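You operate a simulated robot arm through the tools that you are given. There is no shell and no other tool.

You run a simulated two-armed robot. Do the job below in one go: nothing can be reset, and whatever is moved stays where it is left.

## Task
Take the red rag on the bottom wall shelf and put it away on the grey bench. Then put the clear cup on the bottom wall shelf. Then fetch the drink can from the second wall shelf from the bottom and stand it on the third wall shelf from the bottom. Then take the green rag and leave it on the top of the turntable. Then open the right drawer, fetch the grey roller and set it in the inside of the right drawer and shut the drawer again. Then take the blue roller and leave it on the low shelf of the workbench. Then lift the wire rack open. The order counts. Set down upright: clear cup, drink can.

It is judged by the outcome, as a careful person would: the job done as asked, and still so three seconds after it is handed in. It fails if anything else is knocked over, pushed out of place, dropped, spilled or broken.

## Robot
Two 6-joint arms with two-finger parallel grippers on one trunk, on a base that moves. Base frame: it is fixed to the floor where the robot stands at the start and does not move with it; the origin is under the middle of the robot, x ahead of it, y to its left, z up. Lengths are in mm, angles in degrees, forces in N, time in s.
The left shoulder is at the start at [60, 187, 1247], the right one opposite. Each reaches about 781 mm from its shoulder. Places, roughly: blue roller (6x6x3 cm) [-7100, 5600, 900]; bottom wall shelf [500, 0, 800]; clear cup [500, -250, 1250]; drink can [500, -750, 1250]; green rag (11x6x4 cm) [-5800, 5400, 500]; grey bench [300, 3000, 700]; grey roller (6x6x3 cm) [-7100, 5500, 900]; inside of the right drawer [-6100, 7700, 700]; low shelf of the workbench [-7400, 5200, 200]; red rag (11x7x3 cm) [500, 100, 800]; right drawer [-6100, 7700, 700]; third wall shelf [500, 200, 1500]; top of the turntable [-1700, 5300, 900]; wire rack [200, 1500, 600]. Payload 1.57 kg a hand.
The tool frame of a hand sits at the grasp point between the pads (the TCP): z along the fingers, y along the line on which they close. The tips reach 30 mm beyond it. The gripper opens to 110 mm. The fingers are 24 mm wide and 12 mm thick; the gripper's body (48 by 112 mm) begins 78 mm behind the TCP.
Orientation is that of the tool frame in the base frame, as a unit quaternion [x, y, z, w]. With the fingers straight down and closing along the base's y, the tool's x points along the base's -x, its y along +y and its z along -z.

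## Interface
- The arms move only by the tool send_rows. It takes "left_rows", "right_rows" or both (then of equal length, played together; a hand with none holds still); each is a list of rows, each a list of 7 numbers: the turn, a rotation vector about the tool's x, y, z in units of 6 degrees (1.0 is 6 degrees), then the shift along the tool's x, y, z in units of 50 mm (1.0 is 50 mm), then the opening, from 0 (shut) to 1 (fully open). In form: [[wx, wy, wz, x, y, z, fingers], ...]. A call has 1 to 20 rows; each row shifts and turns the commanded pose from where the row before left it, along the tool's axes as they then stand. A call with a number of a shift or a turn outside -1 to 1 is refused whole. Each row takes 0.2 s and may step no farther than 50 mm and 8.6 degrees from the row before; otherwise, or with a gripper value out of range, the whole call is refused. Where a pose cannot be reached the arm comes as near as it can. A force on the tool above 40 N (or 10 N above the force at the start of the call, whichever is more), or a blocked arm, ends the call early, and 0.2 s more pass. The fingers move at their own pace (about 153 mm/s each) and stop on an object; they squeeze with about 24 N. The grip force told is the motor's: it shows also when the fingers shut on nothing. Time passes only in rows, and 0.2 s behind the last, so rows that do not move let the fingers close. It gives the time, the measured TCP pose, the force on the tool (base axes), the opening and the grip force at its end, in the units of the frame above (readings bear some noise), with the torque about the TCP (base axes, N m) and any sound that the robot's microphone picked up.
- Cameras (640 x 400 px; columns grow to the right, rows downward): "scene" is now at [14.7, -19.9, 1787]; the picture's right is [-0.27, -0.96, 0.00], its down [-0.74, 0.21, -0.64] and it looks along [0.62, -0.17, -0.77] (base axes); focal length 296 px, centre (320, 200). "left" rides on the left gripper at [70, -16, -141] in its tool frame; the picture's right is [0.23, 0.97, 0.00], its down [-0.86, 0.20, -0.48] and it looks along [-0.47, 0.11, 0.88] (tool axes); focal length 222 px, centre (320, 200). "right" rides on the right gripper at [70, 16, -141] in its tool frame; the picture's right is [-0.23, 0.97, 0.00], its down [-0.86, -0.20, -0.48] and it looks along [-0.47, -0.11, 0.88] (tool axes); focal length 222 px, centre (320, 200). There is no depth. A picture from a camera that has moved, and an enlarged one, comes with that camera's place and axes in the base frame and with its lens.
- capture(camera): a new picture of that camera. No time passes.
- lift_body(by): slides the trunk up (or, below 0, down) by that many mm; the arms and the scene camera ride with it, the base frame stays. It gives what a move gives, with no picture.
- steer(legs): drives the robot by 1 to 6 legs, each [ahead, left, turn to the left] in mm, mm and degrees, along the robot's own axes; the way and the turn of a leg run together, so that a leg with both is an arc; at most 1500 mm and 180 degrees a leg. The arms and the cameras ride along, it lands a little off, and it stops where it bumps. It gives what a move gives.
- head_to(pan, tilt): turns the head with the scene camera to pan (to the left, within 86 degrees either way) and tilt (down, from -29 to 69), counted from straight ahead of the robot. It gives what a move gives.
- close_up(camera, box): a new picture of the part [left, top, right, bottom] of that camera's present view, enlarged. No time passes.
- finish_job(): hands the job in; it is judged then, once.

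Places have to be worked out from the pictures, the camera data and where the tool is seen. Open the grippers and draw the arms clear of the work before you hand the job in, unless the task says otherwise.

The tools are called after ">>>" by a JSON object that holds its "method" and its "body". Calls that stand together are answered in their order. send_rows: Moves the arms, as the interface text tells. Its arguments: {"type":"object","properties":{"left_rows":{"type":"array"},"right_rows":{"type":"array"}},"required":[]} The other tools are called the same way: lift_body (by) moves the trunk up or down; steer (legs) drives the base; head_to (pan, tilt) turns the head that bears the scene camera; capture (camera) takes a picture; close_up (camera, box) takes an enlarged picture of a part of a camera's view; finish_job () hands the job in.

At the start:

```text
time_s: 0.0
left_tcp_pos: [281.7, -3.2, 1000.0]
left_ee_rot: [0.0, 1.0, 0.0, 0.0]
left_wrist_force: [-1.0, 0.5, 0.5]
left_moment: [0.0, 0.0, 0.0]
left_width: 110.1
left_grasp_force: 0.0
right_tcp_pos: [299.1, -330.1, 999.0]
right_ee_rot: [0.001, 1.0, 0.0, 0.0]
right_wrist_force: [-0.3, -0.1, 0.0]
right_moment: [-0.01, 0.02, 0.0]
right_width: 110.0
right_grasp_force: 0.1
trunk travel left (down, up): [-875.0, 115.0]
robot x, y, heading: [0.9, 1.4, -0.2]
head pan, tilt (commanded): [-15.5, 50.1]
```

scene: 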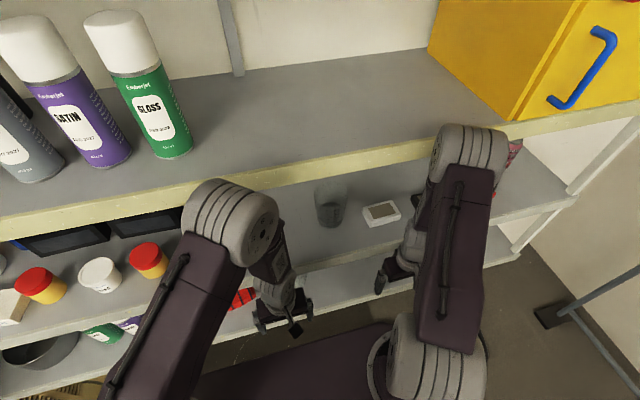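
right: 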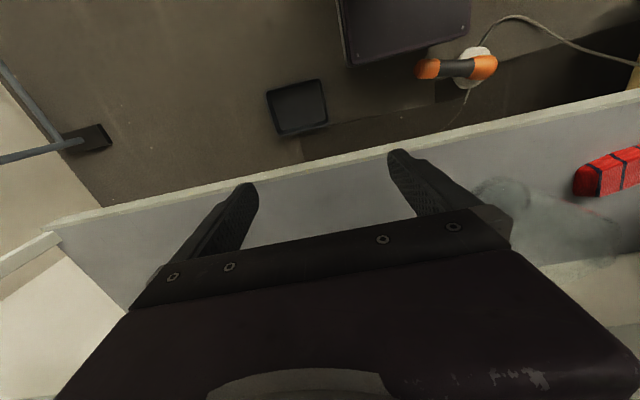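
left: 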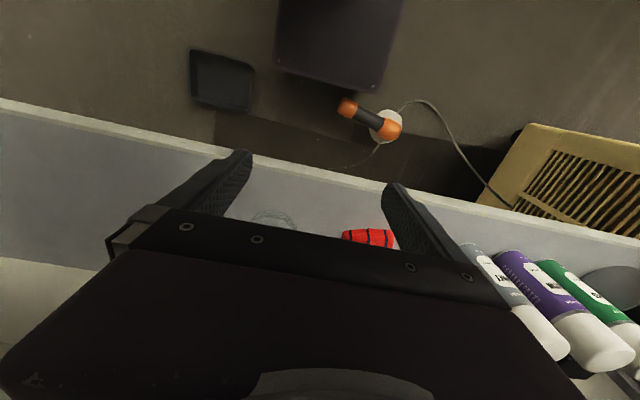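

I'll look around first to understand the shelf in front of me.

>>> {"method": "head_to", "body": {"pan": 0, "tilt": 30}}

>>> {"method": "capture", "body": {"camera": "scene"}}

```text
time_s: 0.8
left_tcp_pos: [281.7, -4.1, 999.4]
left_ee_rot: [0.0, 1.0, 0.001, -0.001]
left_wrist_force: [0.1, -0.6, -0.4]
left_moment: [0.03, 0.05, 0.01]
left_width: 110.0
left_grasp_force: 0.2
right_tcp_pos: [298.7, -330.5, 1000.5]
right_ee_rot: [0.0, 1.0, 0.0, 0.0]
right_wrist_force: [-0.9, -0.5, -0.6]
right_moment: [0.02, -0.02, 0.01]
right_width: 110.0
right_grasp_force: 0.0
trunk travel left (down, up): [-875.0, 115.0]
robot x, y, heading: [-0.5, -3.0, 0.1]
head pan, tilt (commanded): [0.0, 30.0]
```

```text
taken
camera scene: at [30.9, 0.5, 1816.5], right [0.0, -1.0, 0.0], down [-0.5, 0.0, -0.87], along [0.87, 0.0, -0.5], focal length 296 px, centre (320, 200)
```

scene: 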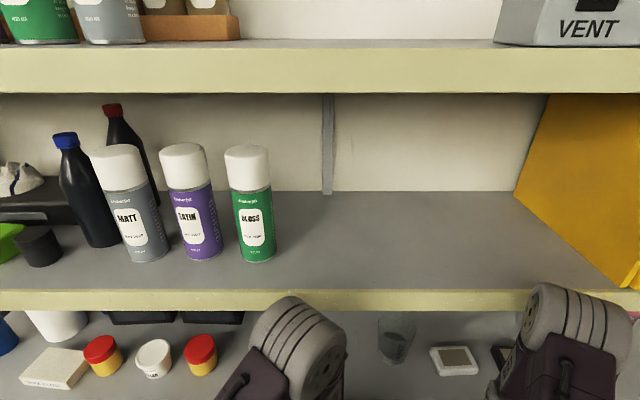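

The shelf with spray cans seems to be at ~1500, with the cup one below. I look at more angles.

>>> {"method": "head_to", "body": {"pan": 0, "tilt": 60}}

>>> {"method": "capture", "body": {"camera": "scene"}}

>>> {"method": "head_to", "body": {"pan": -45, "tilt": 40}}

>>> {"method": "capture", "body": {"camera": "scene"}}

>>> {"method": "head_to", "body": {"pan": 45, "tilt": 40}}

>>> {"method": "capture", "body": {"camera": "scene"}}

>>> {"method": "head_to", "body": {"pan": 80, "tilt": 25}}

>>> {"method": "capture", "body": {"camera": "scene"}}

```text
time_s: 1.8
left_tcp_pos: [281.3, -2.9, 999.2]
left_ee_rot: [0.0, 1.0, 0.001, 0.0]
left_wrist_force: [-0.2, 0.1, 0.1]
left_moment: [0.03, 0.0, 0.03]
left_width: 110.0
left_grasp_force: 0.0
right_tcp_pos: [299.4, -329.3, 1000.5]
right_ee_rot: [0.0, 1.0, 0.0, 0.0]
right_wrist_force: [-0.2, 0.1, -0.4]
right_moment: [0.01, 0.02, -0.02]
right_width: 109.9
right_grasp_force: 0.1
trunk travel left (down, up): [-875.0, 115.0]
robot x, y, heading: [0.8, -0.7, -0.2]
head pan, tilt (commanded): [0.0, 60.0]
```

```text
taken
camera scene: at [7.3, 0.6, 1774.6], right [0.0, -1.0, 0.0], down [-0.87, 0.0, -0.5], along [0.5, 0.0, -0.87], focal length 296 px, centre (320, 200)
```

scene: 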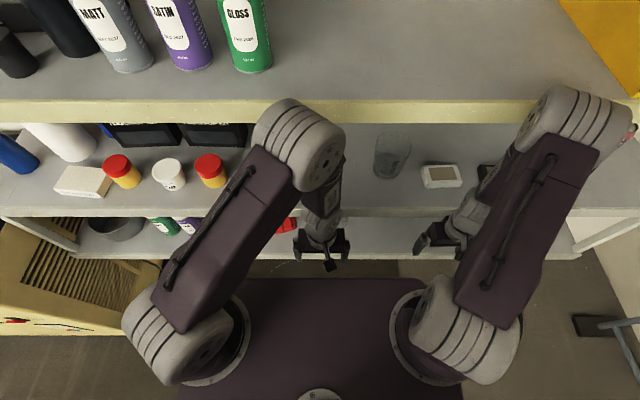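

```text
time_s: 2.9
left_tcp_pos: [281.0, -3.8, 998.9]
left_ee_rot: [0.0, 1.0, 0.0, 0.0]
left_wrist_force: [-0.4, -0.3, -0.8]
left_moment: [-0.01, -0.03, 0.03]
left_width: 110.0
left_grasp_force: 0.0
right_tcp_pos: [298.7, -329.4, 999.8]
right_ee_rot: [0.0, 1.0, 0.0, 0.0]
right_wrist_force: [-0.3, -0.5, -0.4]
right_moment: [-0.03, -0.01, 0.03]
right_width: 110.3
right_grasp_force: 0.2
trunk travel left (down, up): [-875.0, 115.0]
robot x, y, heading: [1.2, 2.8, 0.0]
head pan, tilt (commanded): [-45.0, 40.0]
```

```text
taken
camera scene: at [0.7, -59.4, 1801.2], right [-0.71, -0.71, 0.0], down [-0.46, 0.45, -0.77], along [0.54, -0.54, -0.64], focal length 296 px, centre (320, 200)
```

scene: 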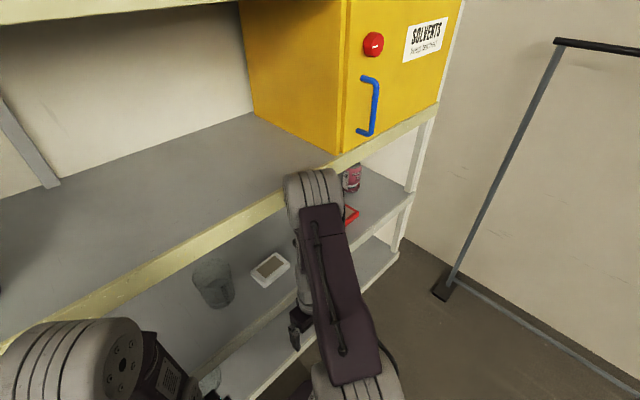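

```text
time_s: 4.5
left_tcp_pos: [281.3, -2.8, 1000.7]
left_ee_rot: [0.0, 1.0, 0.0, 0.0]
left_wrist_force: [-0.6, 0.2, 0.3]
left_moment: [0.03, 0.03, -0.01]
left_width: 109.8
left_grasp_force: 0.1
right_tcp_pos: [298.5, -328.7, 999.8]
right_ee_rot: [0.0, 1.0, 0.0, 0.0]
right_wrist_force: [0.4, 0.2, 0.6]
right_moment: [-0.02, -0.04, 0.0]
right_width: 110.0
right_grasp_force: 0.1
trunk travel left (down, up): [-875.0, 115.0]
robot x, y, heading: [-3.4, -0.4, -0.2]
head pan, tilt (commanded): [45.0, 40.0]
```

```text
taken
camera scene: at [0.7, 60.6, 1801.2], right [0.71, -0.71, 0.0], down [-0.45, -0.45, -0.77], along [0.54, 0.54, -0.64], focal length 296 px, centre (320, 200)
```

scene: 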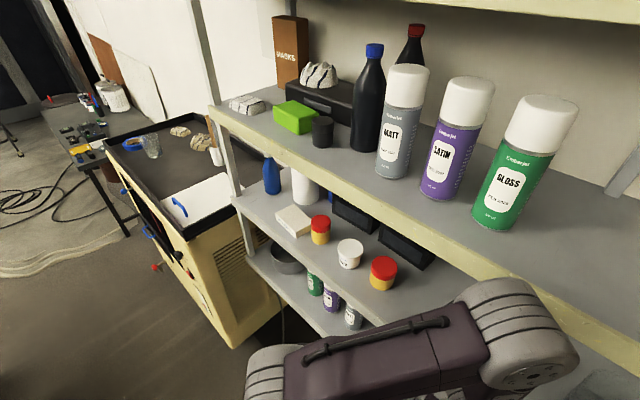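

```text
time_s: 5.6
left_tcp_pos: [281.1, -5.3, 999.1]
left_ee_rot: [0.0, 1.0, 0.0, 0.001]
left_wrist_force: [-0.1, -0.4, 0.8]
left_moment: [-0.07, 0.02, 0.0]
left_width: 109.9
left_grasp_force: 0.0
right_tcp_pos: [298.5, -329.2, 999.9]
right_ee_rot: [0.001, 1.0, 0.0, -0.001]
right_wrist_force: [0.4, -0.8, 0.2]
right_moment: [0.03, 0.02, -0.01]
right_width: 109.9
right_grasp_force: 0.0
trunk travel left (down, up): [-875.0, 115.0]
robot x, y, heading: [-1.2, -2.5, 0.1]
head pan, tilt (commanded): [80.0, 25.0]
```

```text
taken
camera scene: at [-43.3, 91.2, 1824.5], right [0.98, -0.17, 0.0], down [-0.07, -0.42, -0.91], along [0.16, 0.89, -0.42], focal length 296 px, centre (320, 200)
```

scene: 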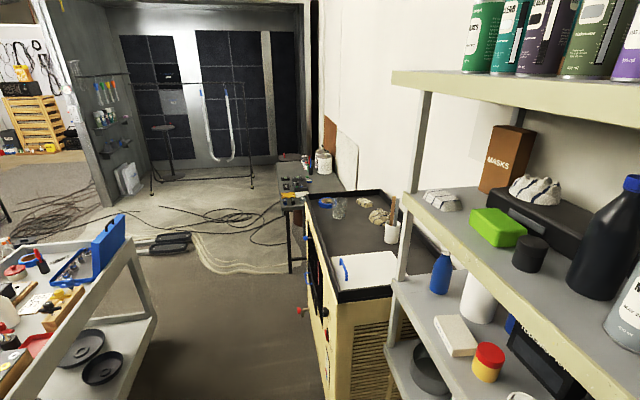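

I look further to both sides to know the free space before driving.

>>> {"method": "head_to", "body": {"pan": 86, "tilt": 45}}

>>> {"method": "capture", "body": {"camera": "scene"}}

>>> {"method": "head_to", "body": {"pan": -86, "tilt": 45}}

>>> {"method": "capture", "body": {"camera": "scene"}}

>>> {"method": "head_to", "body": {"pan": -86, "tilt": 10}}

>>> {"method": "capture", "body": {"camera": "scene"}}

```text
time_s: 6.4
left_tcp_pos: [282.0, -4.1, 1000.0]
left_ee_rot: [0.0, 1.0, 0.0, 0.0]
left_wrist_force: [-0.1, 0.4, 1.1]
left_moment: [0.01, -0.02, -0.01]
left_width: 109.8
left_grasp_force: 0.0
right_tcp_pos: [298.3, -329.2, 999.9]
right_ee_rot: [-0.001, 1.0, 0.0, 0.0]
right_wrist_force: [-0.5, 0.0, -0.4]
right_moment: [0.01, 0.02, 0.03]
right_width: 109.8
right_grasp_force: 0.0
trunk travel left (down, up): [-875.0, 115.0]
robot x, y, heading: [-1.0, -0.7, -0.1]
head pan, tilt (commanded): [85.9, 45.0]
```

```text
taken
camera scene: at [-53.7, 81.7, 1794.1], right [1.0, -0.07, 0.0], down [-0.05, -0.7, -0.71], along [0.05, 0.71, -0.71], focal length 296 px, centre (320, 200)
```

scene: 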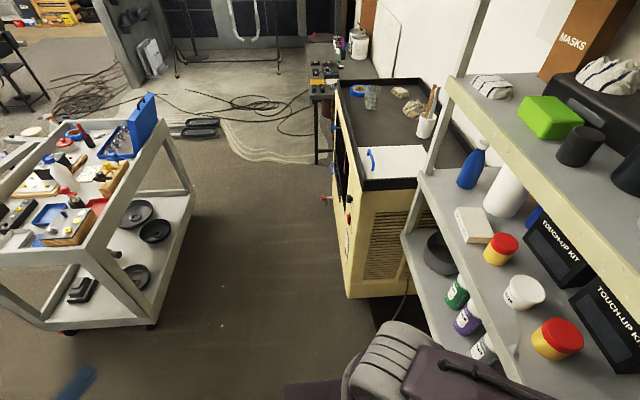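

```text
time_s: 9.0
left_tcp_pos: [281.1, -4.5, 998.9]
left_ee_rot: [0.0, 1.0, 0.0, 0.0]
left_wrist_force: [-0.1, 0.3, 0.0]
left_moment: [0.01, -0.02, 0.01]
left_width: 110.2
left_grasp_force: 0.0
right_tcp_pos: [298.3, -329.5, 999.4]
right_ee_rot: [0.001, 1.0, -0.001, 0.0]
right_wrist_force: [0.9, 0.3, -0.4]
right_moment: [0.02, -0.01, 0.02]
right_width: 110.1
right_grasp_force: 0.1
trunk travel left (down, up): [-875.0, 115.0]
robot x, y, heading: [0.3, -4.4, -0.1]
head pan, tilt (commanded): [-85.9, 45.0]
```

```text
taken
camera scene: at [-53.7, -80.6, 1794.0], right [-1.0, -0.07, 0.0], down [-0.05, 0.71, -0.71], along [0.05, -0.71, -0.71], focal length 296 px, centre (320, 200)
```

scene: 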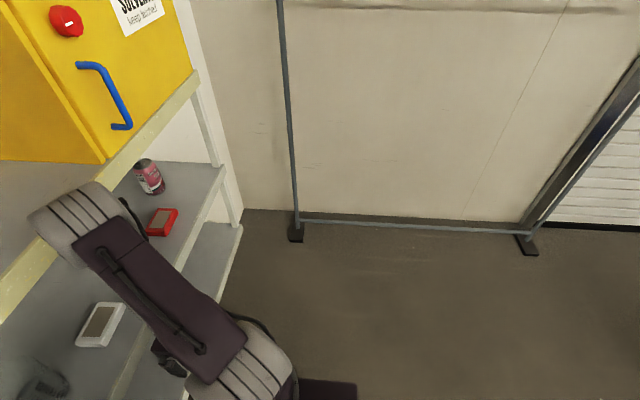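

```text
time_s: 10.0
left_tcp_pos: [281.3, -2.7, 999.5]
left_ee_rot: [0.001, 1.0, 0.001, -0.001]
left_wrist_force: [-0.9, 0.1, 0.5]
left_moment: [0.04, 0.01, -0.01]
left_width: 110.3
left_grasp_force: 0.1
right_tcp_pos: [298.9, -328.7, 999.7]
right_ee_rot: [0.0, 1.0, 0.0, 0.0]
right_wrist_force: [-0.2, -1.0, 0.3]
right_moment: [0.01, -0.03, -0.02]
right_width: 110.0
right_grasp_force: 0.0
trunk travel left (down, up): [-875.0, 115.0]
robot x, y, heading: [-3.7, 3.3, 0.0]
head pan, tilt (commanded): [-85.9, 10.0]
```

```text
taken
camera scene: at [-52.9, -92.2, 1848.9], right [-1.0, -0.07, 0.0], down [-0.01, 0.17, -0.98], along [0.07, -0.98, -0.17], focal length 296 px, centre (320, 200)
```

scene: 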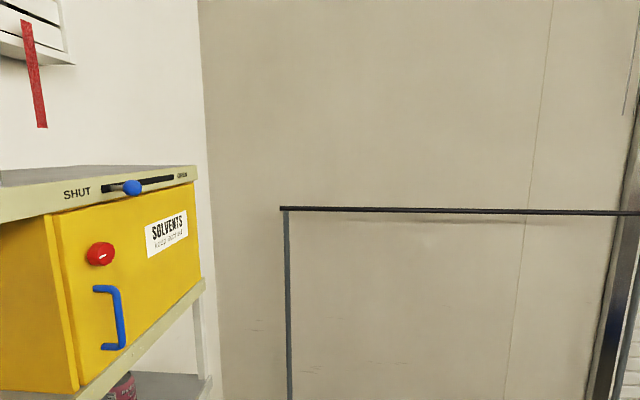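

The space around the base looks clear. I back off 250 mm from the shelf so the arms are free to move and the trunk can be lowered.

>>> {"method": "steer", "body": {"legs": [[-250, 0, 0]]}}

>>> {"method": "head_to", "body": {"pan": 0, "tilt": 40}}

>>> {"method": "capture", "body": {"camera": "scene"}}

```text
time_s: 11.8
left_tcp_pos: [37.0, -2.6, 999.7]
left_ee_rot: [-0.002, 1.0, -0.001, -0.002]
left_wrist_force: [0.6, 0.3, -0.6]
left_moment: [0.02, -0.03, -0.02]
left_width: 110.1
left_grasp_force: 0.0
right_tcp_pos: [55.3, -328.1, 998.8]
right_ee_rot: [-0.003, 1.0, 0.001, -0.001]
right_wrist_force: [-0.3, -0.9, -0.3]
right_moment: [-0.01, -0.04, 0.0]
right_width: 109.9
right_grasp_force: 0.1
trunk travel left (down, up): [-875.0, 115.0]
robot x, y, heading: [-246.5, -0.9, 0.1]
head pan, tilt (commanded): [-85.9, 10.0]
```

```text
time_s: 13.4
left_tcp_pos: [33.9, -2.5, 1000.6]
left_ee_rot: [-0.003, 1.0, 0.0, 0.0]
left_wrist_force: [-0.1, 0.4, -0.3]
left_moment: [0.01, 0.01, 0.0]
left_width: 110.3
left_grasp_force: 0.0
right_tcp_pos: [55.1, -328.9, 999.9]
right_ee_rot: [-0.003, 1.0, 0.0, 0.001]
right_wrist_force: [0.4, -0.3, -0.1]
right_moment: [0.03, 0.01, 0.05]
right_width: 110.0
right_grasp_force: 0.0
trunk travel left (down, up): [-875.0, 115.0]
robot x, y, heading: [-247.1, -0.9, 0.4]
head pan, tilt (commanded): [0.0, 40.0]
```

```text
taken
camera scene: at [-220.3, 0.0, 1801.3], right [0.0, -1.0, 0.0], down [-0.64, 0.0, -0.77], along [0.77, 0.0, -0.64], focal length 296 px, centre (320, 200)
```

scene: 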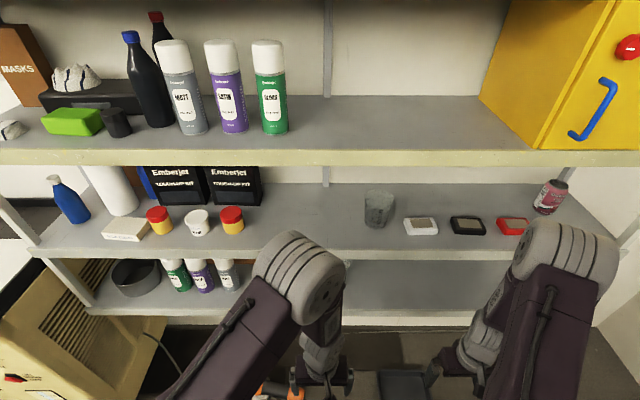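

Now I lower the trunk 300 mm to see the bottom shelf better.

>>> {"method": "lift_body", "body": {"by": -300}}

>>> {"method": "capture", "body": {"camera": "scene"}}

>>> {"method": "capture", "body": {"camera": "left"}}

>>> {"method": "head_to", "body": {"pan": 0, "tilt": 25}}

>>> {"method": "capture", "body": {"camera": "scene"}}

```text
time_s: 16.4
left_tcp_pos: [35.7, -3.2, 699.2]
left_ee_rot: [-0.002, 1.0, 0.0, 0.0]
left_wrist_force: [0.3, 0.1, -0.5]
left_moment: [0.03, -0.01, -0.01]
left_width: 109.9
left_grasp_force: 0.0
right_tcp_pos: [55.4, -329.3, 699.6]
right_ee_rot: [-0.003, 1.0, 0.0, 0.0]
right_wrist_force: [1.4, -0.1, 0.4]
right_moment: [0.01, -0.02, -0.01]
right_width: 110.1
right_grasp_force: 0.0
trunk travel left (down, up): [-575.0, 415.0]
robot x, y, heading: [-247.3, -0.1, 0.5]
head pan, tilt (commanded): [0.0, 40.0]
```

```text
taken
camera scene: at [-220.5, 0.2, 1501.3], right [0.0, -1.0, 0.0], down [-0.64, 0.0, -0.77], along [0.77, 0.0, -0.64], focal length 296 px, centre (320, 200)
```

scene: 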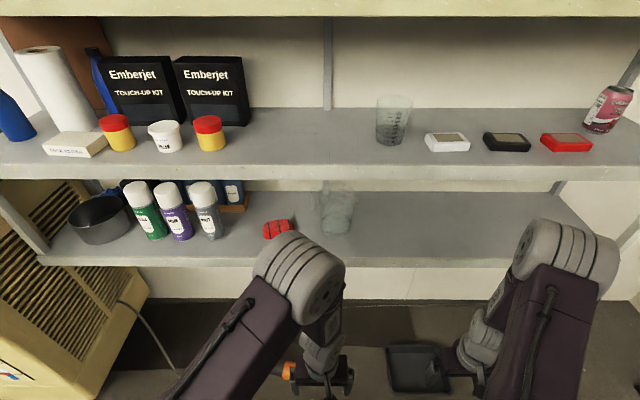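

```text
taken
camera left: at [-34.8, -21.8, 841.4], right [-0.23, 0.97, 0.0], down [0.85, 0.2, 0.48], along [0.47, 0.11, -0.88], focal length 222 px, centre (320, 200)
```

left: 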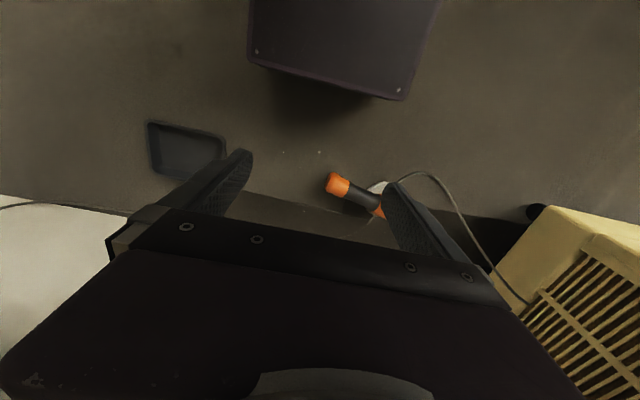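

```text
time_s: 17.2
left_tcp_pos: [34.9, -2.4, 701.4]
left_ee_rot: [-0.002, 1.0, 0.0, -0.001]
left_wrist_force: [-0.8, 1.2, 0.6]
left_moment: [-0.02, 0.02, 0.0]
left_width: 110.0
left_grasp_force: 0.1
right_tcp_pos: [54.3, -328.0, 699.6]
right_ee_rot: [-0.002, 1.0, 0.0, -0.001]
right_wrist_force: [0.0, 0.3, 0.3]
right_moment: [-0.01, 0.02, 0.02]
right_width: 110.0
right_grasp_force: 0.0
trunk travel left (down, up): [-575.0, 415.0]
robot x, y, heading: [-247.9, -1.2, 0.4]
head pan, tilt (commanded): [0.0, 25.0]
```

```text
taken
camera scene: at [-213.3, 0.2, 1524.5], right [0.0, -1.0, 0.0], down [-0.42, 0.0, -0.91], along [0.91, 0.0, -0.42], focal length 296 px, centre (320, 200)
```

scene: 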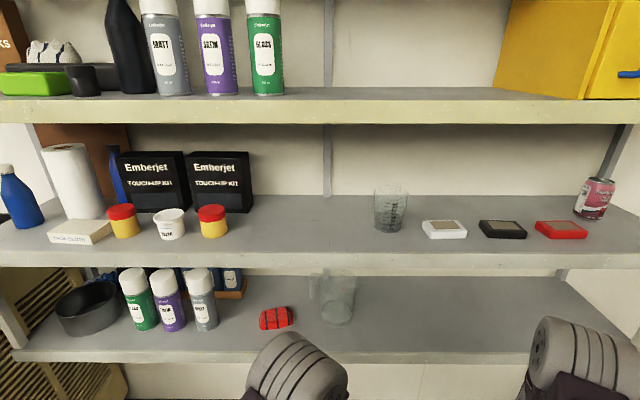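

I see a red rag beside a clear jug on the bottom shelf and the measuring cup on the second. I take enlarged views to get accurate pixel positions.

>>> {"method": "close_up", "body": {"camera": "scene", "box": [220, 240, 420, 365]}}

>>> {"method": "close_up", "body": {"camera": "scene", "box": [340, 160, 640, 347]}}

```text
3.20 times, centred on (320, 302) of scene
camera zoom: at [-213.3, 0.2, 1524.5], right [0.0, -1.0, 0.0], down [-0.42, 0.0, -0.91], along [0.91, 0.0, -0.42], focal length 948 px, centre (320, -128)
```

zoom: 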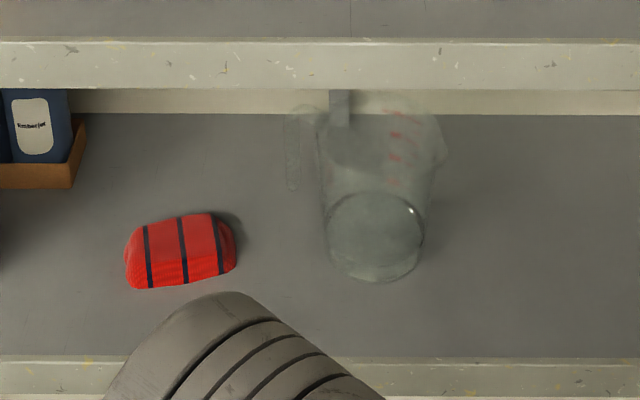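

```text
2.13 times, centred on (490, 254) of scene
camera zoom: at [-213.3, 0.2, 1524.5], right [0.0, -1.0, 0.0], down [-0.42, 0.0, -0.91], along [0.91, 0.0, -0.42], focal length 632 px, centre (-43, 86)
```

zoom: 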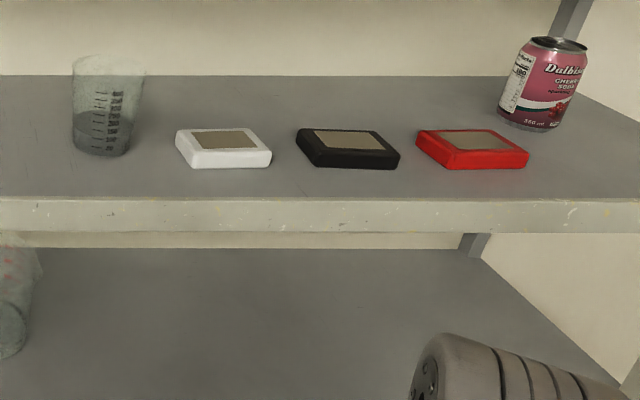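

I lower another 250 mm for a second viewpoint to triangulate the rag, jug and shelf edges.

>>> {"method": "lift_body", "body": {"by": -250}}

>>> {"method": "capture", "body": {"camera": "scene"}}

>>> {"method": "close_up", "body": {"camera": "scene", "box": [220, 120, 420, 245]}}

>>> {"method": "close_up", "body": {"camera": "scene", "box": [340, 40, 640, 227]}}

```text
time_s: 19.8
left_tcp_pos: [34.2, -3.9, 450.0]
left_ee_rot: [-0.003, 1.0, -0.001, 0.0]
left_wrist_force: [0.6, 0.3, 0.5]
left_moment: [-0.04, -0.02, 0.0]
left_width: 110.1
left_grasp_force: 0.1
right_tcp_pos: [54.2, -328.3, 450.2]
right_ee_rot: [-0.003, 1.0, 0.001, 0.001]
right_wrist_force: [-0.2, -0.1, -0.2]
right_moment: [0.03, 0.01, -0.02]
right_width: 110.0
right_grasp_force: 0.1
trunk travel left (down, up): [-325.0, 665.0]
robot x, y, heading: [-246.3, -1.9, 0.2]
head pan, tilt (commanded): [0.0, 25.0]
```

```text
taken
camera scene: at [-213.4, 0.2, 1274.6], right [0.0, -1.0, 0.0], down [-0.42, 0.0, -0.91], along [0.91, 0.0, -0.42], focal length 296 px, centre (320, 200)
```

scene: 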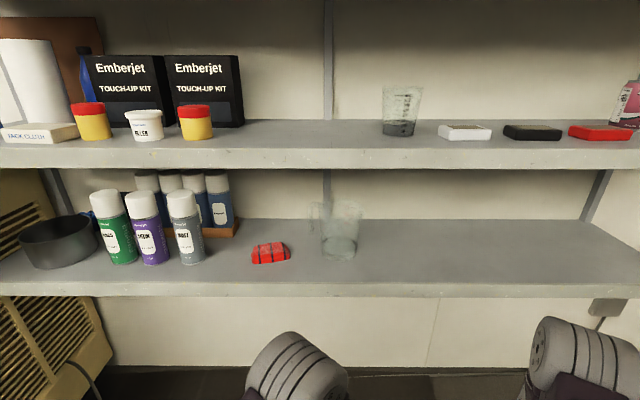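

```text
3.20 times, centred on (320, 182) of scene
camera zoom: at [-213.4, 0.2, 1274.6], right [0.0, -1.0, 0.0], down [-0.42, 0.0, -0.91], along [0.91, 0.0, -0.42], focal length 948 px, centre (320, 256)
```

zoom: 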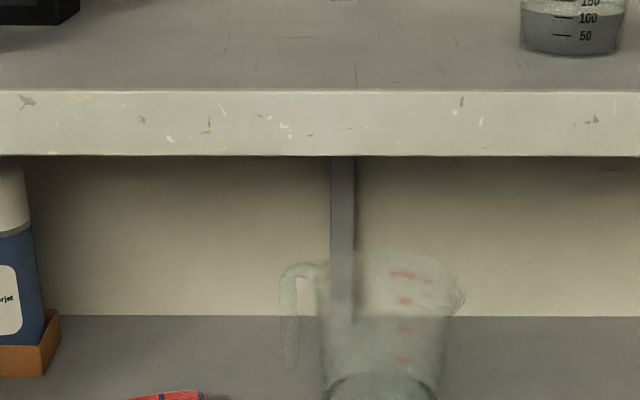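

```text
2.13 times, centred on (490, 134) of scene
camera zoom: at [-213.4, 0.2, 1274.6], right [0.0, -1.0, 0.0], down [-0.42, 0.0, -0.91], along [0.91, 0.0, -0.42], focal length 632 px, centre (-43, 342)
```

zoom: 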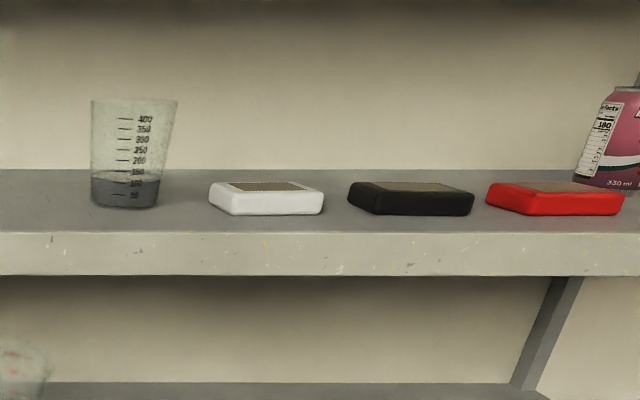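

The second shelf is at x≈367 (front), top z≈1118, the bottom shelf top z≈775, wall at x≈701. I look down at my own arms to learn the wrist geometry, since the rag lies in a 300 mm high gap.

>>> {"method": "head_to", "body": {"pan": 0, "tilt": 62}}

>>> {"method": "capture", "body": {"camera": "scene"}}

>>> {"method": "close_up", "body": {"camera": "scene", "box": [200, 40, 640, 315]}}

```text
time_s: 20.8
left_tcp_pos: [35.9, -3.2, 449.3]
left_ee_rot: [-0.003, 1.0, 0.0, 0.001]
left_wrist_force: [1.3, 0.1, -0.4]
left_moment: [0.0, 0.01, -0.04]
left_width: 109.8
left_grasp_force: 0.0
right_tcp_pos: [54.3, -328.0, 450.6]
right_ee_rot: [-0.003, 1.0, 0.001, -0.001]
right_wrist_force: [0.8, -0.9, -0.6]
right_moment: [0.0, 0.02, -0.01]
right_width: 109.8
right_grasp_force: 0.1
trunk travel left (down, up): [-325.0, 665.0]
robot x, y, heading: [-246.6, -0.7, 0.3]
head pan, tilt (commanded): [0.0, 62.0]
```

```text
taken
camera scene: at [-241.1, 0.1, 1222.3], right [0.0, -1.0, 0.0], down [-0.88, 0.0, -0.47], along [0.47, 0.0, -0.88], focal length 296 px, centre (320, 200)
```

scene: 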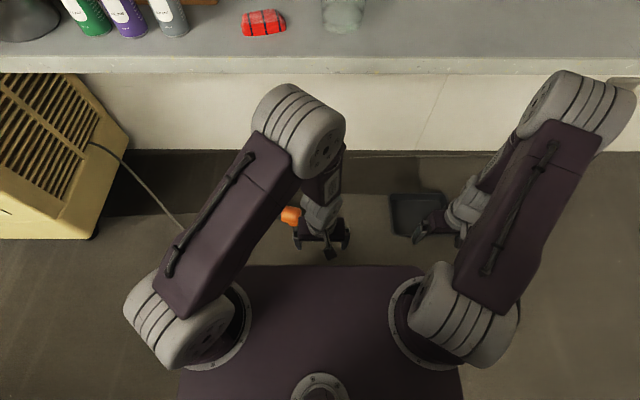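

```text
1.45 times, centred on (420, 178) of scene
camera zoom: at [-241.1, 0.1, 1222.3], right [0.0, -1.0, 0.0], down [-0.88, 0.0, -0.47], along [0.47, 0.0, -0.88], focal length 431 px, centre (174, 233)
```

zoom: 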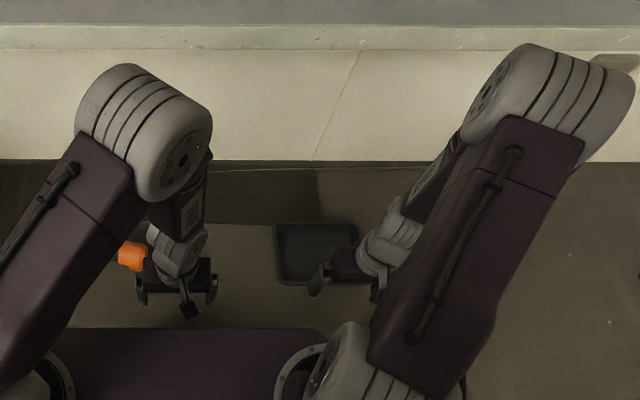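

The rag lies across (long axis along y, center ≈[489,141,790]). I plan to raise the trunk and try a forward-down tilt of the left hand in free space first.

>>> {"method": "lift_body", "body": {"by": 300}}

>>> {"method": "send_rows", "body": {"left_rows": [[0, -1, 0, 0, 0, 0, 1], [0, -1, 0, 0, 0, 0, 1], [0, -1, 0, 0, 0, 0, 1], [0, -1, 0, 0, 0, 0, 1], [0, -1, 0, 0, 0, 0, 1], [0, -1, 0, 0, 0, 0, 1], [0, -1, 0, 0, 0, 0, 1], [0, -1, 0, 0, 0, 0, 1]]}}

>>> {"method": "head_to", "body": {"pan": 0, "tilt": 50}}

>>> {"method": "capture", "body": {"camera": "scene"}}

```text
time_s: 23.8
left_tcp_pos: [35.7, -3.3, 749.7]
left_ee_rot: [-0.003, 1.0, 0.0, 0.0]
left_wrist_force: [-0.4, -0.4, -0.1]
left_moment: [0.01, 0.0, -0.05]
left_width: 110.1
left_grasp_force: 0.1
right_tcp_pos: [54.5, -329.9, 749.6]
right_ee_rot: [-0.003, 1.0, 0.0, 0.0]
right_wrist_force: [0.2, 0.4, 0.1]
right_moment: [0.01, 0.01, 0.02]
right_width: 109.9
right_grasp_force: 0.0
trunk travel left (down, up): [-625.0, 365.0]
robot x, y, heading: [-244.5, -1.5, 0.4]
head pan, tilt (commanded): [0.0, 62.0]
```

```text
time_s: 25.2
left_tcp_pos: [85.8, 17.8, 756.3]
left_ee_rot: [-0.109, 0.944, -0.002, 0.312]
left_wrist_force: [-0.1, 1.2, 0.7]
left_moment: [-0.01, -0.02, -0.02]
left_width: 110.0
left_grasp_force: 0.0
right_tcp_pos: [55.1, -328.9, 749.4]
right_ee_rot: [-0.002, 1.0, 0.0, 0.001]
right_wrist_force: [-0.5, -0.4, 0.9]
right_moment: [-0.03, 0.01, 0.01]
right_width: 109.9
right_grasp_force: 0.2
trunk travel left (down, up): [-625.0, 365.0]
robot x, y, heading: [-245.8, -3.1, 0.4]
head pan, tilt (commanded): [0.0, 62.0]
stopped in row 7 (left hand): the arm was blocked; the commanded pose is now the measured one
```

```text
time_s: 25.9
left_tcp_pos: [85.4, 17.5, 757.6]
left_ee_rot: [-0.109, 0.944, -0.002, 0.312]
left_wrist_force: [-0.2, -0.6, 0.8]
left_moment: [0.0, 0.04, -0.02]
left_width: 110.0
left_grasp_force: 0.0
right_tcp_pos: [53.5, -329.1, 750.2]
right_ee_rot: [-0.003, 1.0, -0.001, 0.001]
right_wrist_force: [0.3, 0.7, 0.1]
right_moment: [-0.02, 0.03, -0.01]
right_width: 109.9
right_grasp_force: 0.1
trunk travel left (down, up): [-625.0, 365.0]
robot x, y, heading: [-247.1, 0.1, 0.2]
head pan, tilt (commanded): [0.0, 50.0]
```

```text
taken
camera scene: at [-228.5, 0.1, 1537.0], right [0.0, -1.0, 0.0], down [-0.77, 0.0, -0.64], along [0.64, 0.0, -0.77], focal length 296 px, centre (320, 200)
```

scene: 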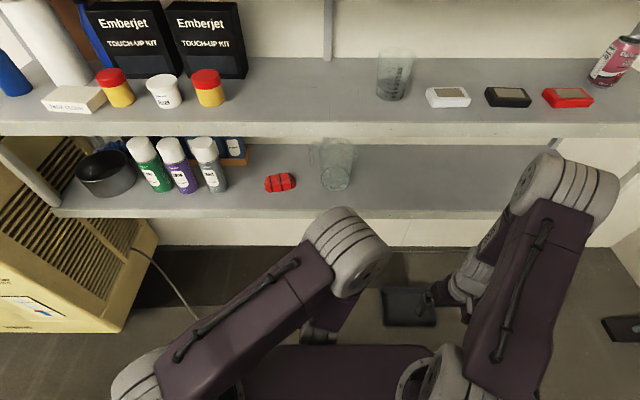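

The fold was blocked because the hand is too near the trunk. I extend the left hand forward in free space while undoing the roll it picked up.

>>> {"method": "send_rows", "body": {"left_rows": [[0.3, 0.05, 1, -0.74, -0.19, 0.56, 1], [0.3, 0.05, 1, -0.76, -0.1, 0.57, 1], [0, 0, 0, -0.8, 0, 0.58, 1], [0, 0, 0, -0.8, 0, 0.58, 1]]}}

>>> {"method": "capture", "body": {"camera": "scene"}}

```text
time_s: 26.9
left_tcp_pos: [278.3, 17.9, 757.5]
left_ee_rot: [0.002, 0.952, 0.0, 0.307]
left_wrist_force: [0.7, -0.2, 0.4]
left_moment: [-0.01, 0.03, 0.03]
left_width: 110.4
left_grasp_force: 0.0
right_tcp_pos: [55.2, -328.7, 749.7]
right_ee_rot: [-0.001, 1.0, 0.0, -0.001]
right_wrist_force: [-0.6, 0.4, -0.3]
right_moment: [0.01, 0.02, 0.02]
right_width: 109.9
right_grasp_force: 0.0
trunk travel left (down, up): [-625.0, 365.0]
robot x, y, heading: [-244.4, -0.4, 0.6]
head pan, tilt (commanded): [0.0, 50.0]
```

```text
taken
camera scene: at [-226.8, 0.6, 1537.0], right [0.0, -1.0, 0.0], down [-0.77, 0.0, -0.64], along [0.64, 0.0, -0.77], focal length 296 px, centre (320, 200)
```

scene: 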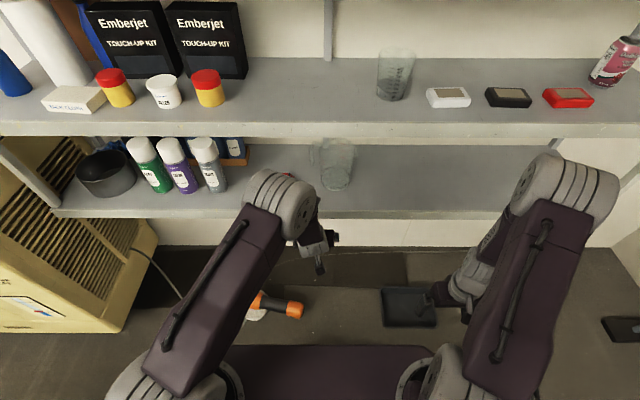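

The tilt works when extended. Check the left hand camera's view from here.

>>> {"method": "capture", "body": {"camera": "left"}}

```text
taken
camera left: at [139.7, 0.5, 830.8], right [-0.18, 0.97, -0.13], down [0.41, 0.2, 0.89], along [0.89, 0.11, -0.44], focal length 222 px, centre (320, 200)
```

left: 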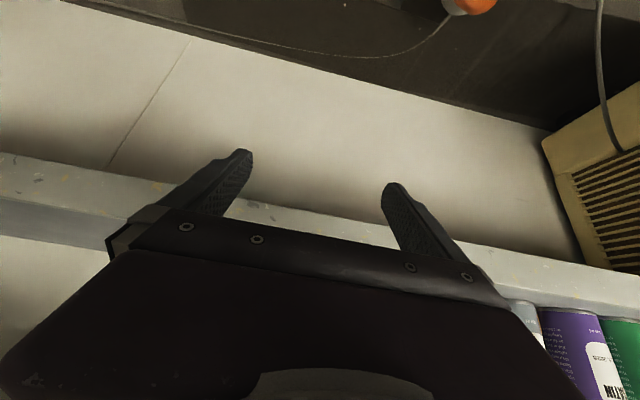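

I test flipping the left hand 180° about its own axis, so the camera looks from above.

>>> {"method": "send_rows", "body": {"left_rows": [[0, 0, 1, 0, 0, 0, 1], [0, 0, 1, 0, 0, 0, 1], [0, 0, 1, 0, 0, 0, 1], [0, 0, 1, 0, 0, 0, 1], [0, 0, 1, 0, 0, 0, 1], [0, 0, 1, 0, 0, 0, 1], [0, 0, 1, 0, 0, 0, 1], [0, 0, 1, 0, 0, 0, 1], [0, 0, 1, 0, 0, 0, 1], [0, 0, 1, 0, 0, 0, 1], [0, 0, 1, 0, 0, 0, 1], [0, 0, 1, 0, 0, 0, 1], [0, 0, 1, 0, 0, 0, 1], [0, 0, 1, 0, 0, 0, 1], [0, 0, 1, 0, 0, 0, 1]]}}

>>> {"method": "capture", "body": {"camera": "scene"}}

>>> {"method": "capture", "body": {"camera": "left"}}

```text
time_s: 30.1
left_tcp_pos: [278.4, 16.5, 755.3]
left_ee_rot: [0.673, 0.672, 0.219, 0.218]
left_wrist_force: [0.0, 0.9, -1.1]
left_moment: [-0.03, 0.01, -0.04]
left_width: 110.0
left_grasp_force: 0.1
right_tcp_pos: [55.6, -328.9, 749.7]
right_ee_rot: [-0.002, 1.0, 0.0, 0.0]
right_wrist_force: [-0.2, -0.9, -0.1]
right_moment: [0.01, 0.02, 0.02]
right_width: 110.1
right_grasp_force: 0.0
trunk travel left (down, up): [-625.0, 365.0]
robot x, y, heading: [-246.0, 1.0, 0.2]
head pan, tilt (commanded): [0.0, 50.0]
```

```text
taken
camera scene: at [-228.4, 0.1, 1537.1], right [0.0, -1.0, 0.0], down [-0.77, 0.0, -0.64], along [0.64, 0.0, -0.77], focal length 296 px, centre (320, 200)
```

scene: 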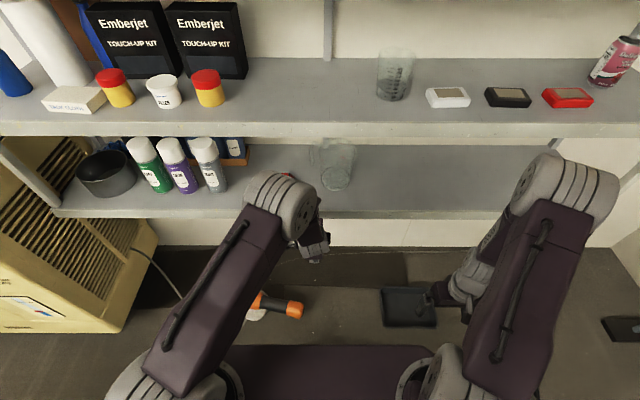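

```text
taken
camera left: at [182.3, 84.8, 861.5], right [0.79, 0.22, 0.57], down [-0.12, -0.86, 0.5], along [0.6, -0.47, -0.65], focal length 222 px, centre (320, 200)
```

left: 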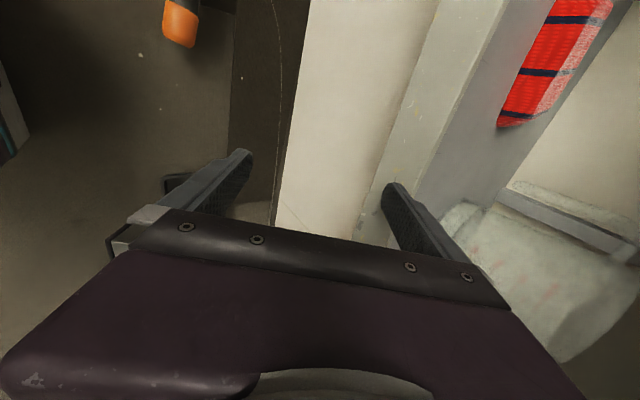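

90° of roll works cleanly. I continue the roll by another 90°.

>>> {"method": "send_rows", "body": {"left_rows": [[0, 0, 1, 0, 0, 0, 1], [0, 0, 1, 0, 0, 0, 1], [0, 0, 1, 0, 0, 0, 1], [0, 0, 1, 0, 0, 0, 1], [0, 0, 1, 0, 0, 0, 1], [0, 0, 1, 0, 0, 0, 1], [0, 0, 1, 0, 0, 0, 1], [0, 0, 1, 0, 0, 0, 1], [0, 0, 1, 0, 0, 0, 1], [0, 0, 1, 0, 0, 0, 1], [0, 0, 1, 0, 0, 0, 1], [0, 0, 1, 0, 0, 0, 1], [0, 0, 1, 0, 0, 0, 1], [0, 0, 1, 0, 0, 0, 1], [0, 0, 1, 0, 0, 0, 1]]}}

>>> {"method": "capture", "body": {"camera": "left"}}

```text
time_s: 33.3
left_tcp_pos: [207.0, 55.1, 729.5]
left_ee_rot: [0.95, 0.006, 0.313, 0.018]
left_wrist_force: [-0.8, -0.2, 0.5]
left_moment: [0.02, 0.01, 0.01]
left_width: 110.2
left_grasp_force: 0.1
left hand out of reach, approached as far as the arm can: row 12, 13, 14, 15
right_tcp_pos: [53.2, -330.2, 749.8]
right_ee_rot: [-0.002, 1.0, 0.0, 0.001]
right_wrist_force: [-0.3, 0.3, 1.0]
right_moment: [-0.01, -0.02, 0.02]
right_width: 110.2
right_grasp_force: 0.1
trunk travel left (down, up): [-625.0, 365.0]
robot x, y, heading: [-243.4, -1.1, 0.4]
head pan, tilt (commanded): [0.0, 50.0]
```

```text
taken
camera left: at [179.9, 74.8, 885.1], right [0.18, -0.97, 0.17], down [-0.97, -0.2, -0.11], along [0.15, -0.15, -0.98], focal length 222 px, centre (320, 200)
```

left: 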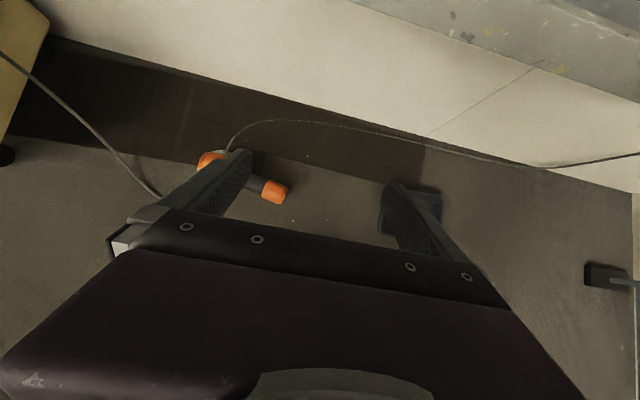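

The roll limit is near +165°. I roll back and test the other direction.

>>> {"method": "send_rows", "body": {"left_rows": [[0, 0, -1, 0, 0, 0, 1], [0, 0, -1, 0, 0, 0, 1], [0, 0, -1, 0, 0, 0, 1], [0, 0, -1, 0, 0, 0, 1], [0, 0, -1, 0, 0, 0, 1], [0, 0, -1, 0, 0, 0, 1], [0, 0, -1, 0, 0, 0, 1], [0, 0, -1, 0, 0, 0, 1], [0, 0, -1, 0, 0, 0, 1], [0, 0, -1, 0, 0, 0, 1], [0, 0, -1, 0, 0, 0, 1], [0, 0, -1, 0, 0, 0, 1], [0, 0, -1, 0, 0, 0, 1], [0, 0, -1, 0, 0, 0, 1], [0, 0, -1, 0, 0, 0, 1], [0, 0, -1, 0, 0, 0, 1], [0, 0, -1, 0, 0, 0, 1], [0, 0, -1, 0, 0, 0, 1], [0, 0, -1, 0, 0, 0, 1], [0, 0, -1, 0, 0, 0, 1]]}}

>>> {"method": "send_rows", "body": {"left_rows": [[0, 0, -1, 0, 0, 0, 1], [0, 0, -1, 0, 0, 0, 1], [0, 0, -1, 0, 0, 0, 1], [0, 0, -1, 0, 0, 0, 1], [0, 0, -1, 0, 0, 0, 1], [0, 0, -1, 0, 0, 0, 1], [0, 0, -1, 0, 0, 0, 1], [0, 0, -1, 0, 0, 0, 1], [0, 0, -1, 0, 0, 0, 1], [0, 0, -1, 0, 0, 0, 1], [0, 0, -1, 0, 0, 0, 1], [0, 0, -1, 0, 0, 0, 1], [0, 0, -1, 0, 0, 0, 1], [0, 0, -1, 0, 0, 0, 1], [0, 0, -1, 0, 0, 0, 1], [0, 0, -1, 0, 0, 0, 1], [0, 0, -1, 0, 0, 0, 1], [0, 0, -1, 0, 0, 0, 1], [0, 0, -1, 0, 0, 0, 1], [0, 0, -1, 0, 0, 0, 1]]}}

```text
time_s: 37.5
left_tcp_pos: [208.3, 54.9, 730.4]
left_ee_rot: [0.476, 0.824, 0.154, 0.267]
left_wrist_force: [-0.5, 0.9, -0.5]
left_moment: [0.01, -0.01, 0.01]
left_width: 110.2
left_grasp_force: 0.1
right_tcp_pos: [54.8, -328.6, 749.3]
right_ee_rot: [-0.003, 1.0, 0.0, 0.0]
right_wrist_force: [-0.3, -0.1, -1.1]
right_moment: [0.02, -0.02, 0.0]
right_width: 109.9
right_grasp_force: 0.0
trunk travel left (down, up): [-625.0, 365.0]
robot x, y, heading: [-248.2, 1.0, 0.4]
head pan, tilt (commanded): [0.0, 50.0]
```

```text
time_s: 41.7
left_tcp_pos: [208.7, 54.1, 729.6]
left_ee_rot: [-0.476, 0.824, -0.153, 0.267]
left_wrist_force: [-0.3, 0.6, 0.7]
left_moment: [-0.01, 0.03, 0.08]
left_width: 110.1
left_grasp_force: 0.0
right_tcp_pos: [55.2, -327.9, 748.1]
right_ee_rot: [-0.003, 1.0, 0.0, 0.0]
right_wrist_force: [-0.9, 0.0, -0.5]
right_moment: [0.03, 0.01, -0.01]
right_width: 110.1
right_grasp_force: 0.0
trunk travel left (down, up): [-625.0, 365.0]
robot x, y, heading: [-242.1, -0.7, 0.6]
head pan, tilt (commanded): [0.0, 50.0]
```

Continue to −180°.

>>> {"method": "send_rows", "body": {"left_rows": [[0, 0, -1, 0, 0, 0, 1], [0, 0, -1, 0, 0, 0, 1], [0, 0, -1, 0, 0, 0, 1], [0, 0, -1, 0, 0, 0, 1], [0, 0, -1, 0, 0, 0, 1], [0, 0, -1, 0, 0, 0, 1], [0, 0, -1, 0, 0, 0, 1], [0, 0, -1, 0, 0, 0, 1], [0, 0, -1, 0, 0, 0, 1], [0, 0, -1, 0, 0, 0, 1], [0, 0, -1, 0, 0, 0, 1], [0, 0, -1, 0, 0, 0, 1], [0, 0, -1, 0, 0, 0, 1], [0, 0, -1, 0, 0, 0, 1], [0, 0, -1, 0, 0, 0, 1], [0, 0, -1, 0, 0, 0, 1], [0, 0, -1, 0, 0, 0, 1], [0, 0, -1, 0, 0, 0, 1], [0, 0, -1, 0, 0, 0, 1], [0, 0, -1, 0, 0, 0, 1]]}}

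>>> {"method": "capture", "body": {"camera": "left"}}

>>> {"method": "capture", "body": {"camera": "scene"}}

```text
time_s: 45.9
left_tcp_pos: [243.7, 32.6, 744.5]
left_ee_rot: [0.953, -0.002, 0.304, -0.009]
left_wrist_force: [0.6, -0.6, 0.2]
left_moment: [0.02, -0.03, -0.01]
left_width: 110.2
left_grasp_force: 0.1
left hand out of reach, approached as far as the arm can: row 19, 20
right_tcp_pos: [55.1, -329.7, 749.2]
right_ee_rot: [-0.003, 1.0, 0.0, 0.0]
right_wrist_force: [-0.3, -1.0, 0.3]
right_moment: [-0.01, -0.02, 0.01]
right_width: 109.9
right_grasp_force: 0.1
trunk travel left (down, up): [-625.0, 365.0]
robot x, y, heading: [-241.5, -3.5, 0.5]
head pan, tilt (commanded): [0.0, 50.0]
```

```text
taken
camera left: at [218.4, 43.7, 900.1], right [0.19, -0.98, 0.11], down [-0.97, -0.2, -0.11], along [0.13, -0.09, -0.99], focal length 222 px, centre (320, 200)
```

left: 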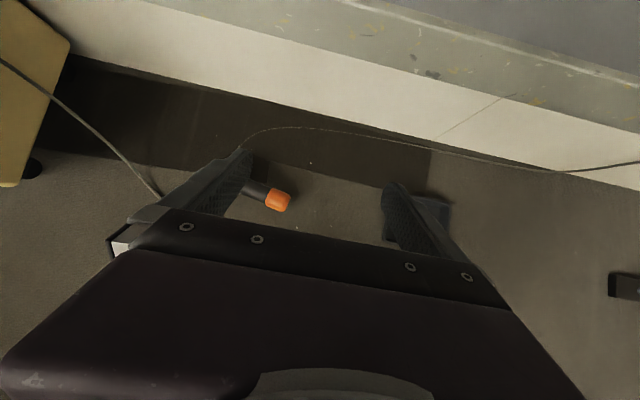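

```text
taken
camera scene: at [-228.3, -0.2, 1537.1], right [0.0, -1.0, 0.0], down [-0.77, 0.0, -0.64], along [0.64, 0.0, -0.77], focal length 296 px, centre (320, 200)
```

scene: 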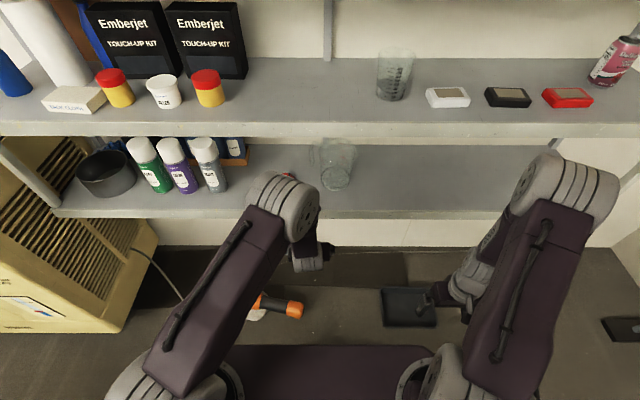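

Flip is just at the limit; not robust. I go back to the normal roll.

>>> {"method": "send_rows", "body": {"left_rows": [[0, 0, 1, 0, 0, 0, 1], [0, 0, 1, 0, 0, 0, 1], [0, 0, 1, 0, 0, 0, 1], [0, 0, 1, 0, 0, 0, 1], [0, 0, 1, 0, 0, 0, 1], [0, 0, 1, 0, 0, 0, 1], [0, 0, 1, 0, 0, 0, 1], [0, 0, 1, 0, 0, 0, 1], [0, 0, 1, 0, 0, 0, 1], [0, 0, 1, 0, 0, 0, 1], [0, 0, 1, 0, 0, 0, 1], [0, 0, 1, 0, 0, 0, 1], [0, 0, 1, 0, 0, 0, 1], [0, 0, 1, 0, 0, 0, 1], [0, 0, 1, 0, 0, 0, 1], [0, 0, 1, 0, 0, 0, 1], [0, 0, 1, 0, 0, 0, 1], [0, 0, 1, 0, 0, 0, 1], [0, 0, 1, 0, 0, 0, 1], [0, 0, 1, 0, 0, 0, 1]]}}

>>> {"method": "send_rows", "body": {"left_rows": [[0, 0, 1, 0, 0, 0, 1], [0, 0, 1, 0, 0, 0, 1], [0, 0, 1, 0, 0, 0, 1], [0, 0, 1, 0, 0, 0, 1], [0, 0, 1, 0, 0, 0, 1], [0, 0, 1, 0, 0, 0, 1], [0, 0, 1, 0, 0, 0, 1], [0, 0, 1, 0, 0, 0, 1], [0, 0, 1, 0, 0, 0, 1], [0, 0, 1, 0, 0, 0, 1]]}}

```text
time_s: 50.1
left_tcp_pos: [244.3, 34.8, 745.3]
left_ee_rot: [-0.473, 0.825, -0.154, 0.268]
left_wrist_force: [-0.6, -0.2, 0.0]
left_moment: [-0.02, 0.04, 0.0]
left_width: 109.9
left_grasp_force: 0.0
right_tcp_pos: [56.0, -327.1, 749.5]
right_ee_rot: [-0.003, 1.0, 0.0, 0.001]
right_wrist_force: [0.8, 0.1, -0.5]
right_moment: [-0.02, -0.03, 0.03]
right_width: 110.0
right_grasp_force: 0.0
trunk travel left (down, up): [-625.0, 365.0]
robot x, y, heading: [-247.5, -1.0, 0.3]
head pan, tilt (commanded): [0.0, 50.0]
```

```text
time_s: 52.3
left_tcp_pos: [244.2, 33.1, 743.3]
left_ee_rot: [0.002, 0.951, 0.001, 0.308]
left_wrist_force: [1.0, -0.1, 0.1]
left_moment: [0.0, 0.01, -0.01]
left_width: 109.8
left_grasp_force: 0.0
right_tcp_pos: [55.1, -328.5, 749.8]
right_ee_rot: [-0.002, 1.0, 0.0, 0.001]
right_wrist_force: [-0.1, 0.5, 0.7]
right_moment: [-0.03, -0.01, -0.01]
right_width: 110.0
right_grasp_force: 0.1
trunk travel left (down, up): [-625.0, 365.0]
robot x, y, heading: [-245.7, 0.4, 0.5]
head pan, tilt (commanded): [0.0, 50.0]
```

Now I set the push posture: closed fingers, 50° tilt, yaw −15°, hand raised to z≈815 just in front of the shelf.

>>> {"method": "send_rows", "body": {"left_rows": [[0, -0.78, 0, -0.24, 0.5, -0.32, 0], [0, -0.78, 0, -0.26, 0.5, -0.3, 0], [0, -0.78, 0, -0.28, 0.5, -0.28, 0], [0.64, 0, 0.54, -0.19, 0.4, -0.16, 0], [0.64, 0, 0.54, 0, 0, 0, 0], [0.64, 0, 0.54, 0, 0, 0, 0]]}}

>>> {"method": "steer", "body": {"legs": [[100, 0, 0]]}}

>>> {"method": "capture", "body": {"camera": "scene"}}

>>> {"method": "capture", "body": {"camera": "left"}}

```text
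time_s: 53.7
left_tcp_pos: [254.3, 126.0, 820.0]
left_ee_rot: [0.122, 0.899, -0.056, 0.416]
left_wrist_force: [-0.4, 0.5, 0.2]
left_moment: [-0.04, 0.02, -0.01]
left_width: 0.0
left_grasp_force: 21.4
left hand out of reach, approached as far as the arm can: row 3
right_tcp_pos: [55.1, -329.3, 750.7]
right_ee_rot: [-0.003, 1.0, 0.0, 0.0]
right_wrist_force: [-0.5, -0.1, 0.1]
right_moment: [-0.03, 0.03, 0.01]
right_width: 109.8
right_grasp_force: 0.0
trunk travel left (down, up): [-625.0, 365.0]
robot x, y, heading: [-247.8, -0.4, 0.2]
head pan, tilt (commanded): [0.0, 50.0]
```

```text
time_s: 54.9
left_tcp_pos: [353.2, 124.5, 821.6]
left_ee_rot: [0.122, 0.9, -0.056, 0.415]
left_wrist_force: [-0.3, -0.3, 0.4]
left_moment: [-0.01, -0.01, 0.02]
left_width: 0.1
left_grasp_force: 21.5
right_tcp_pos: [150.6, -329.5, 749.0]
right_ee_rot: [-0.002, 1.0, 0.0, 0.0]
right_wrist_force: [0.5, -0.8, 0.5]
right_moment: [0.02, 0.02, 0.0]
right_width: 110.1
right_grasp_force: 0.1
trunk travel left (down, up): [-625.0, 365.0]
robot x, y, heading: [-148.1, -1.6, -0.2]
head pan, tilt (commanded): [0.0, 50.0]
```

```text
taken
camera scene: at [-130.2, 0.5, 1537.1], right [0.0, -1.0, 0.0], down [-0.77, 0.0, -0.64], along [0.64, 0.0, -0.77], focal length 296 px, centre (320, 200)
```

scene: 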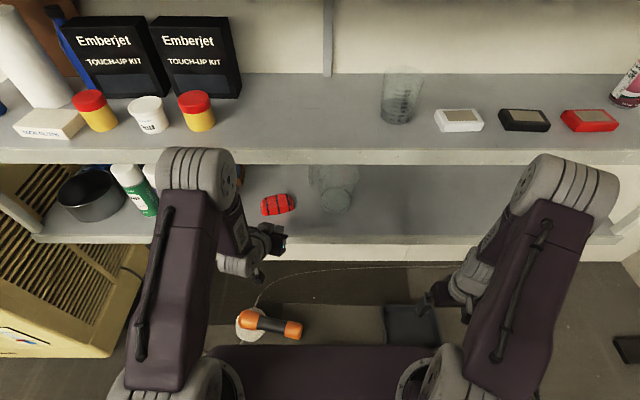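

```text
taken
camera left: at [200.2, 146.8, 859.6], right [0.12, 0.98, -0.17], down [0.24, 0.14, 0.96], along [0.96, -0.15, -0.22], focal length 222 px, centre (320, 200)
```

left: 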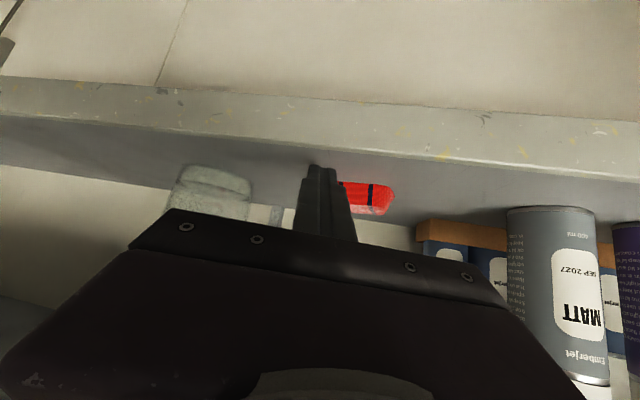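

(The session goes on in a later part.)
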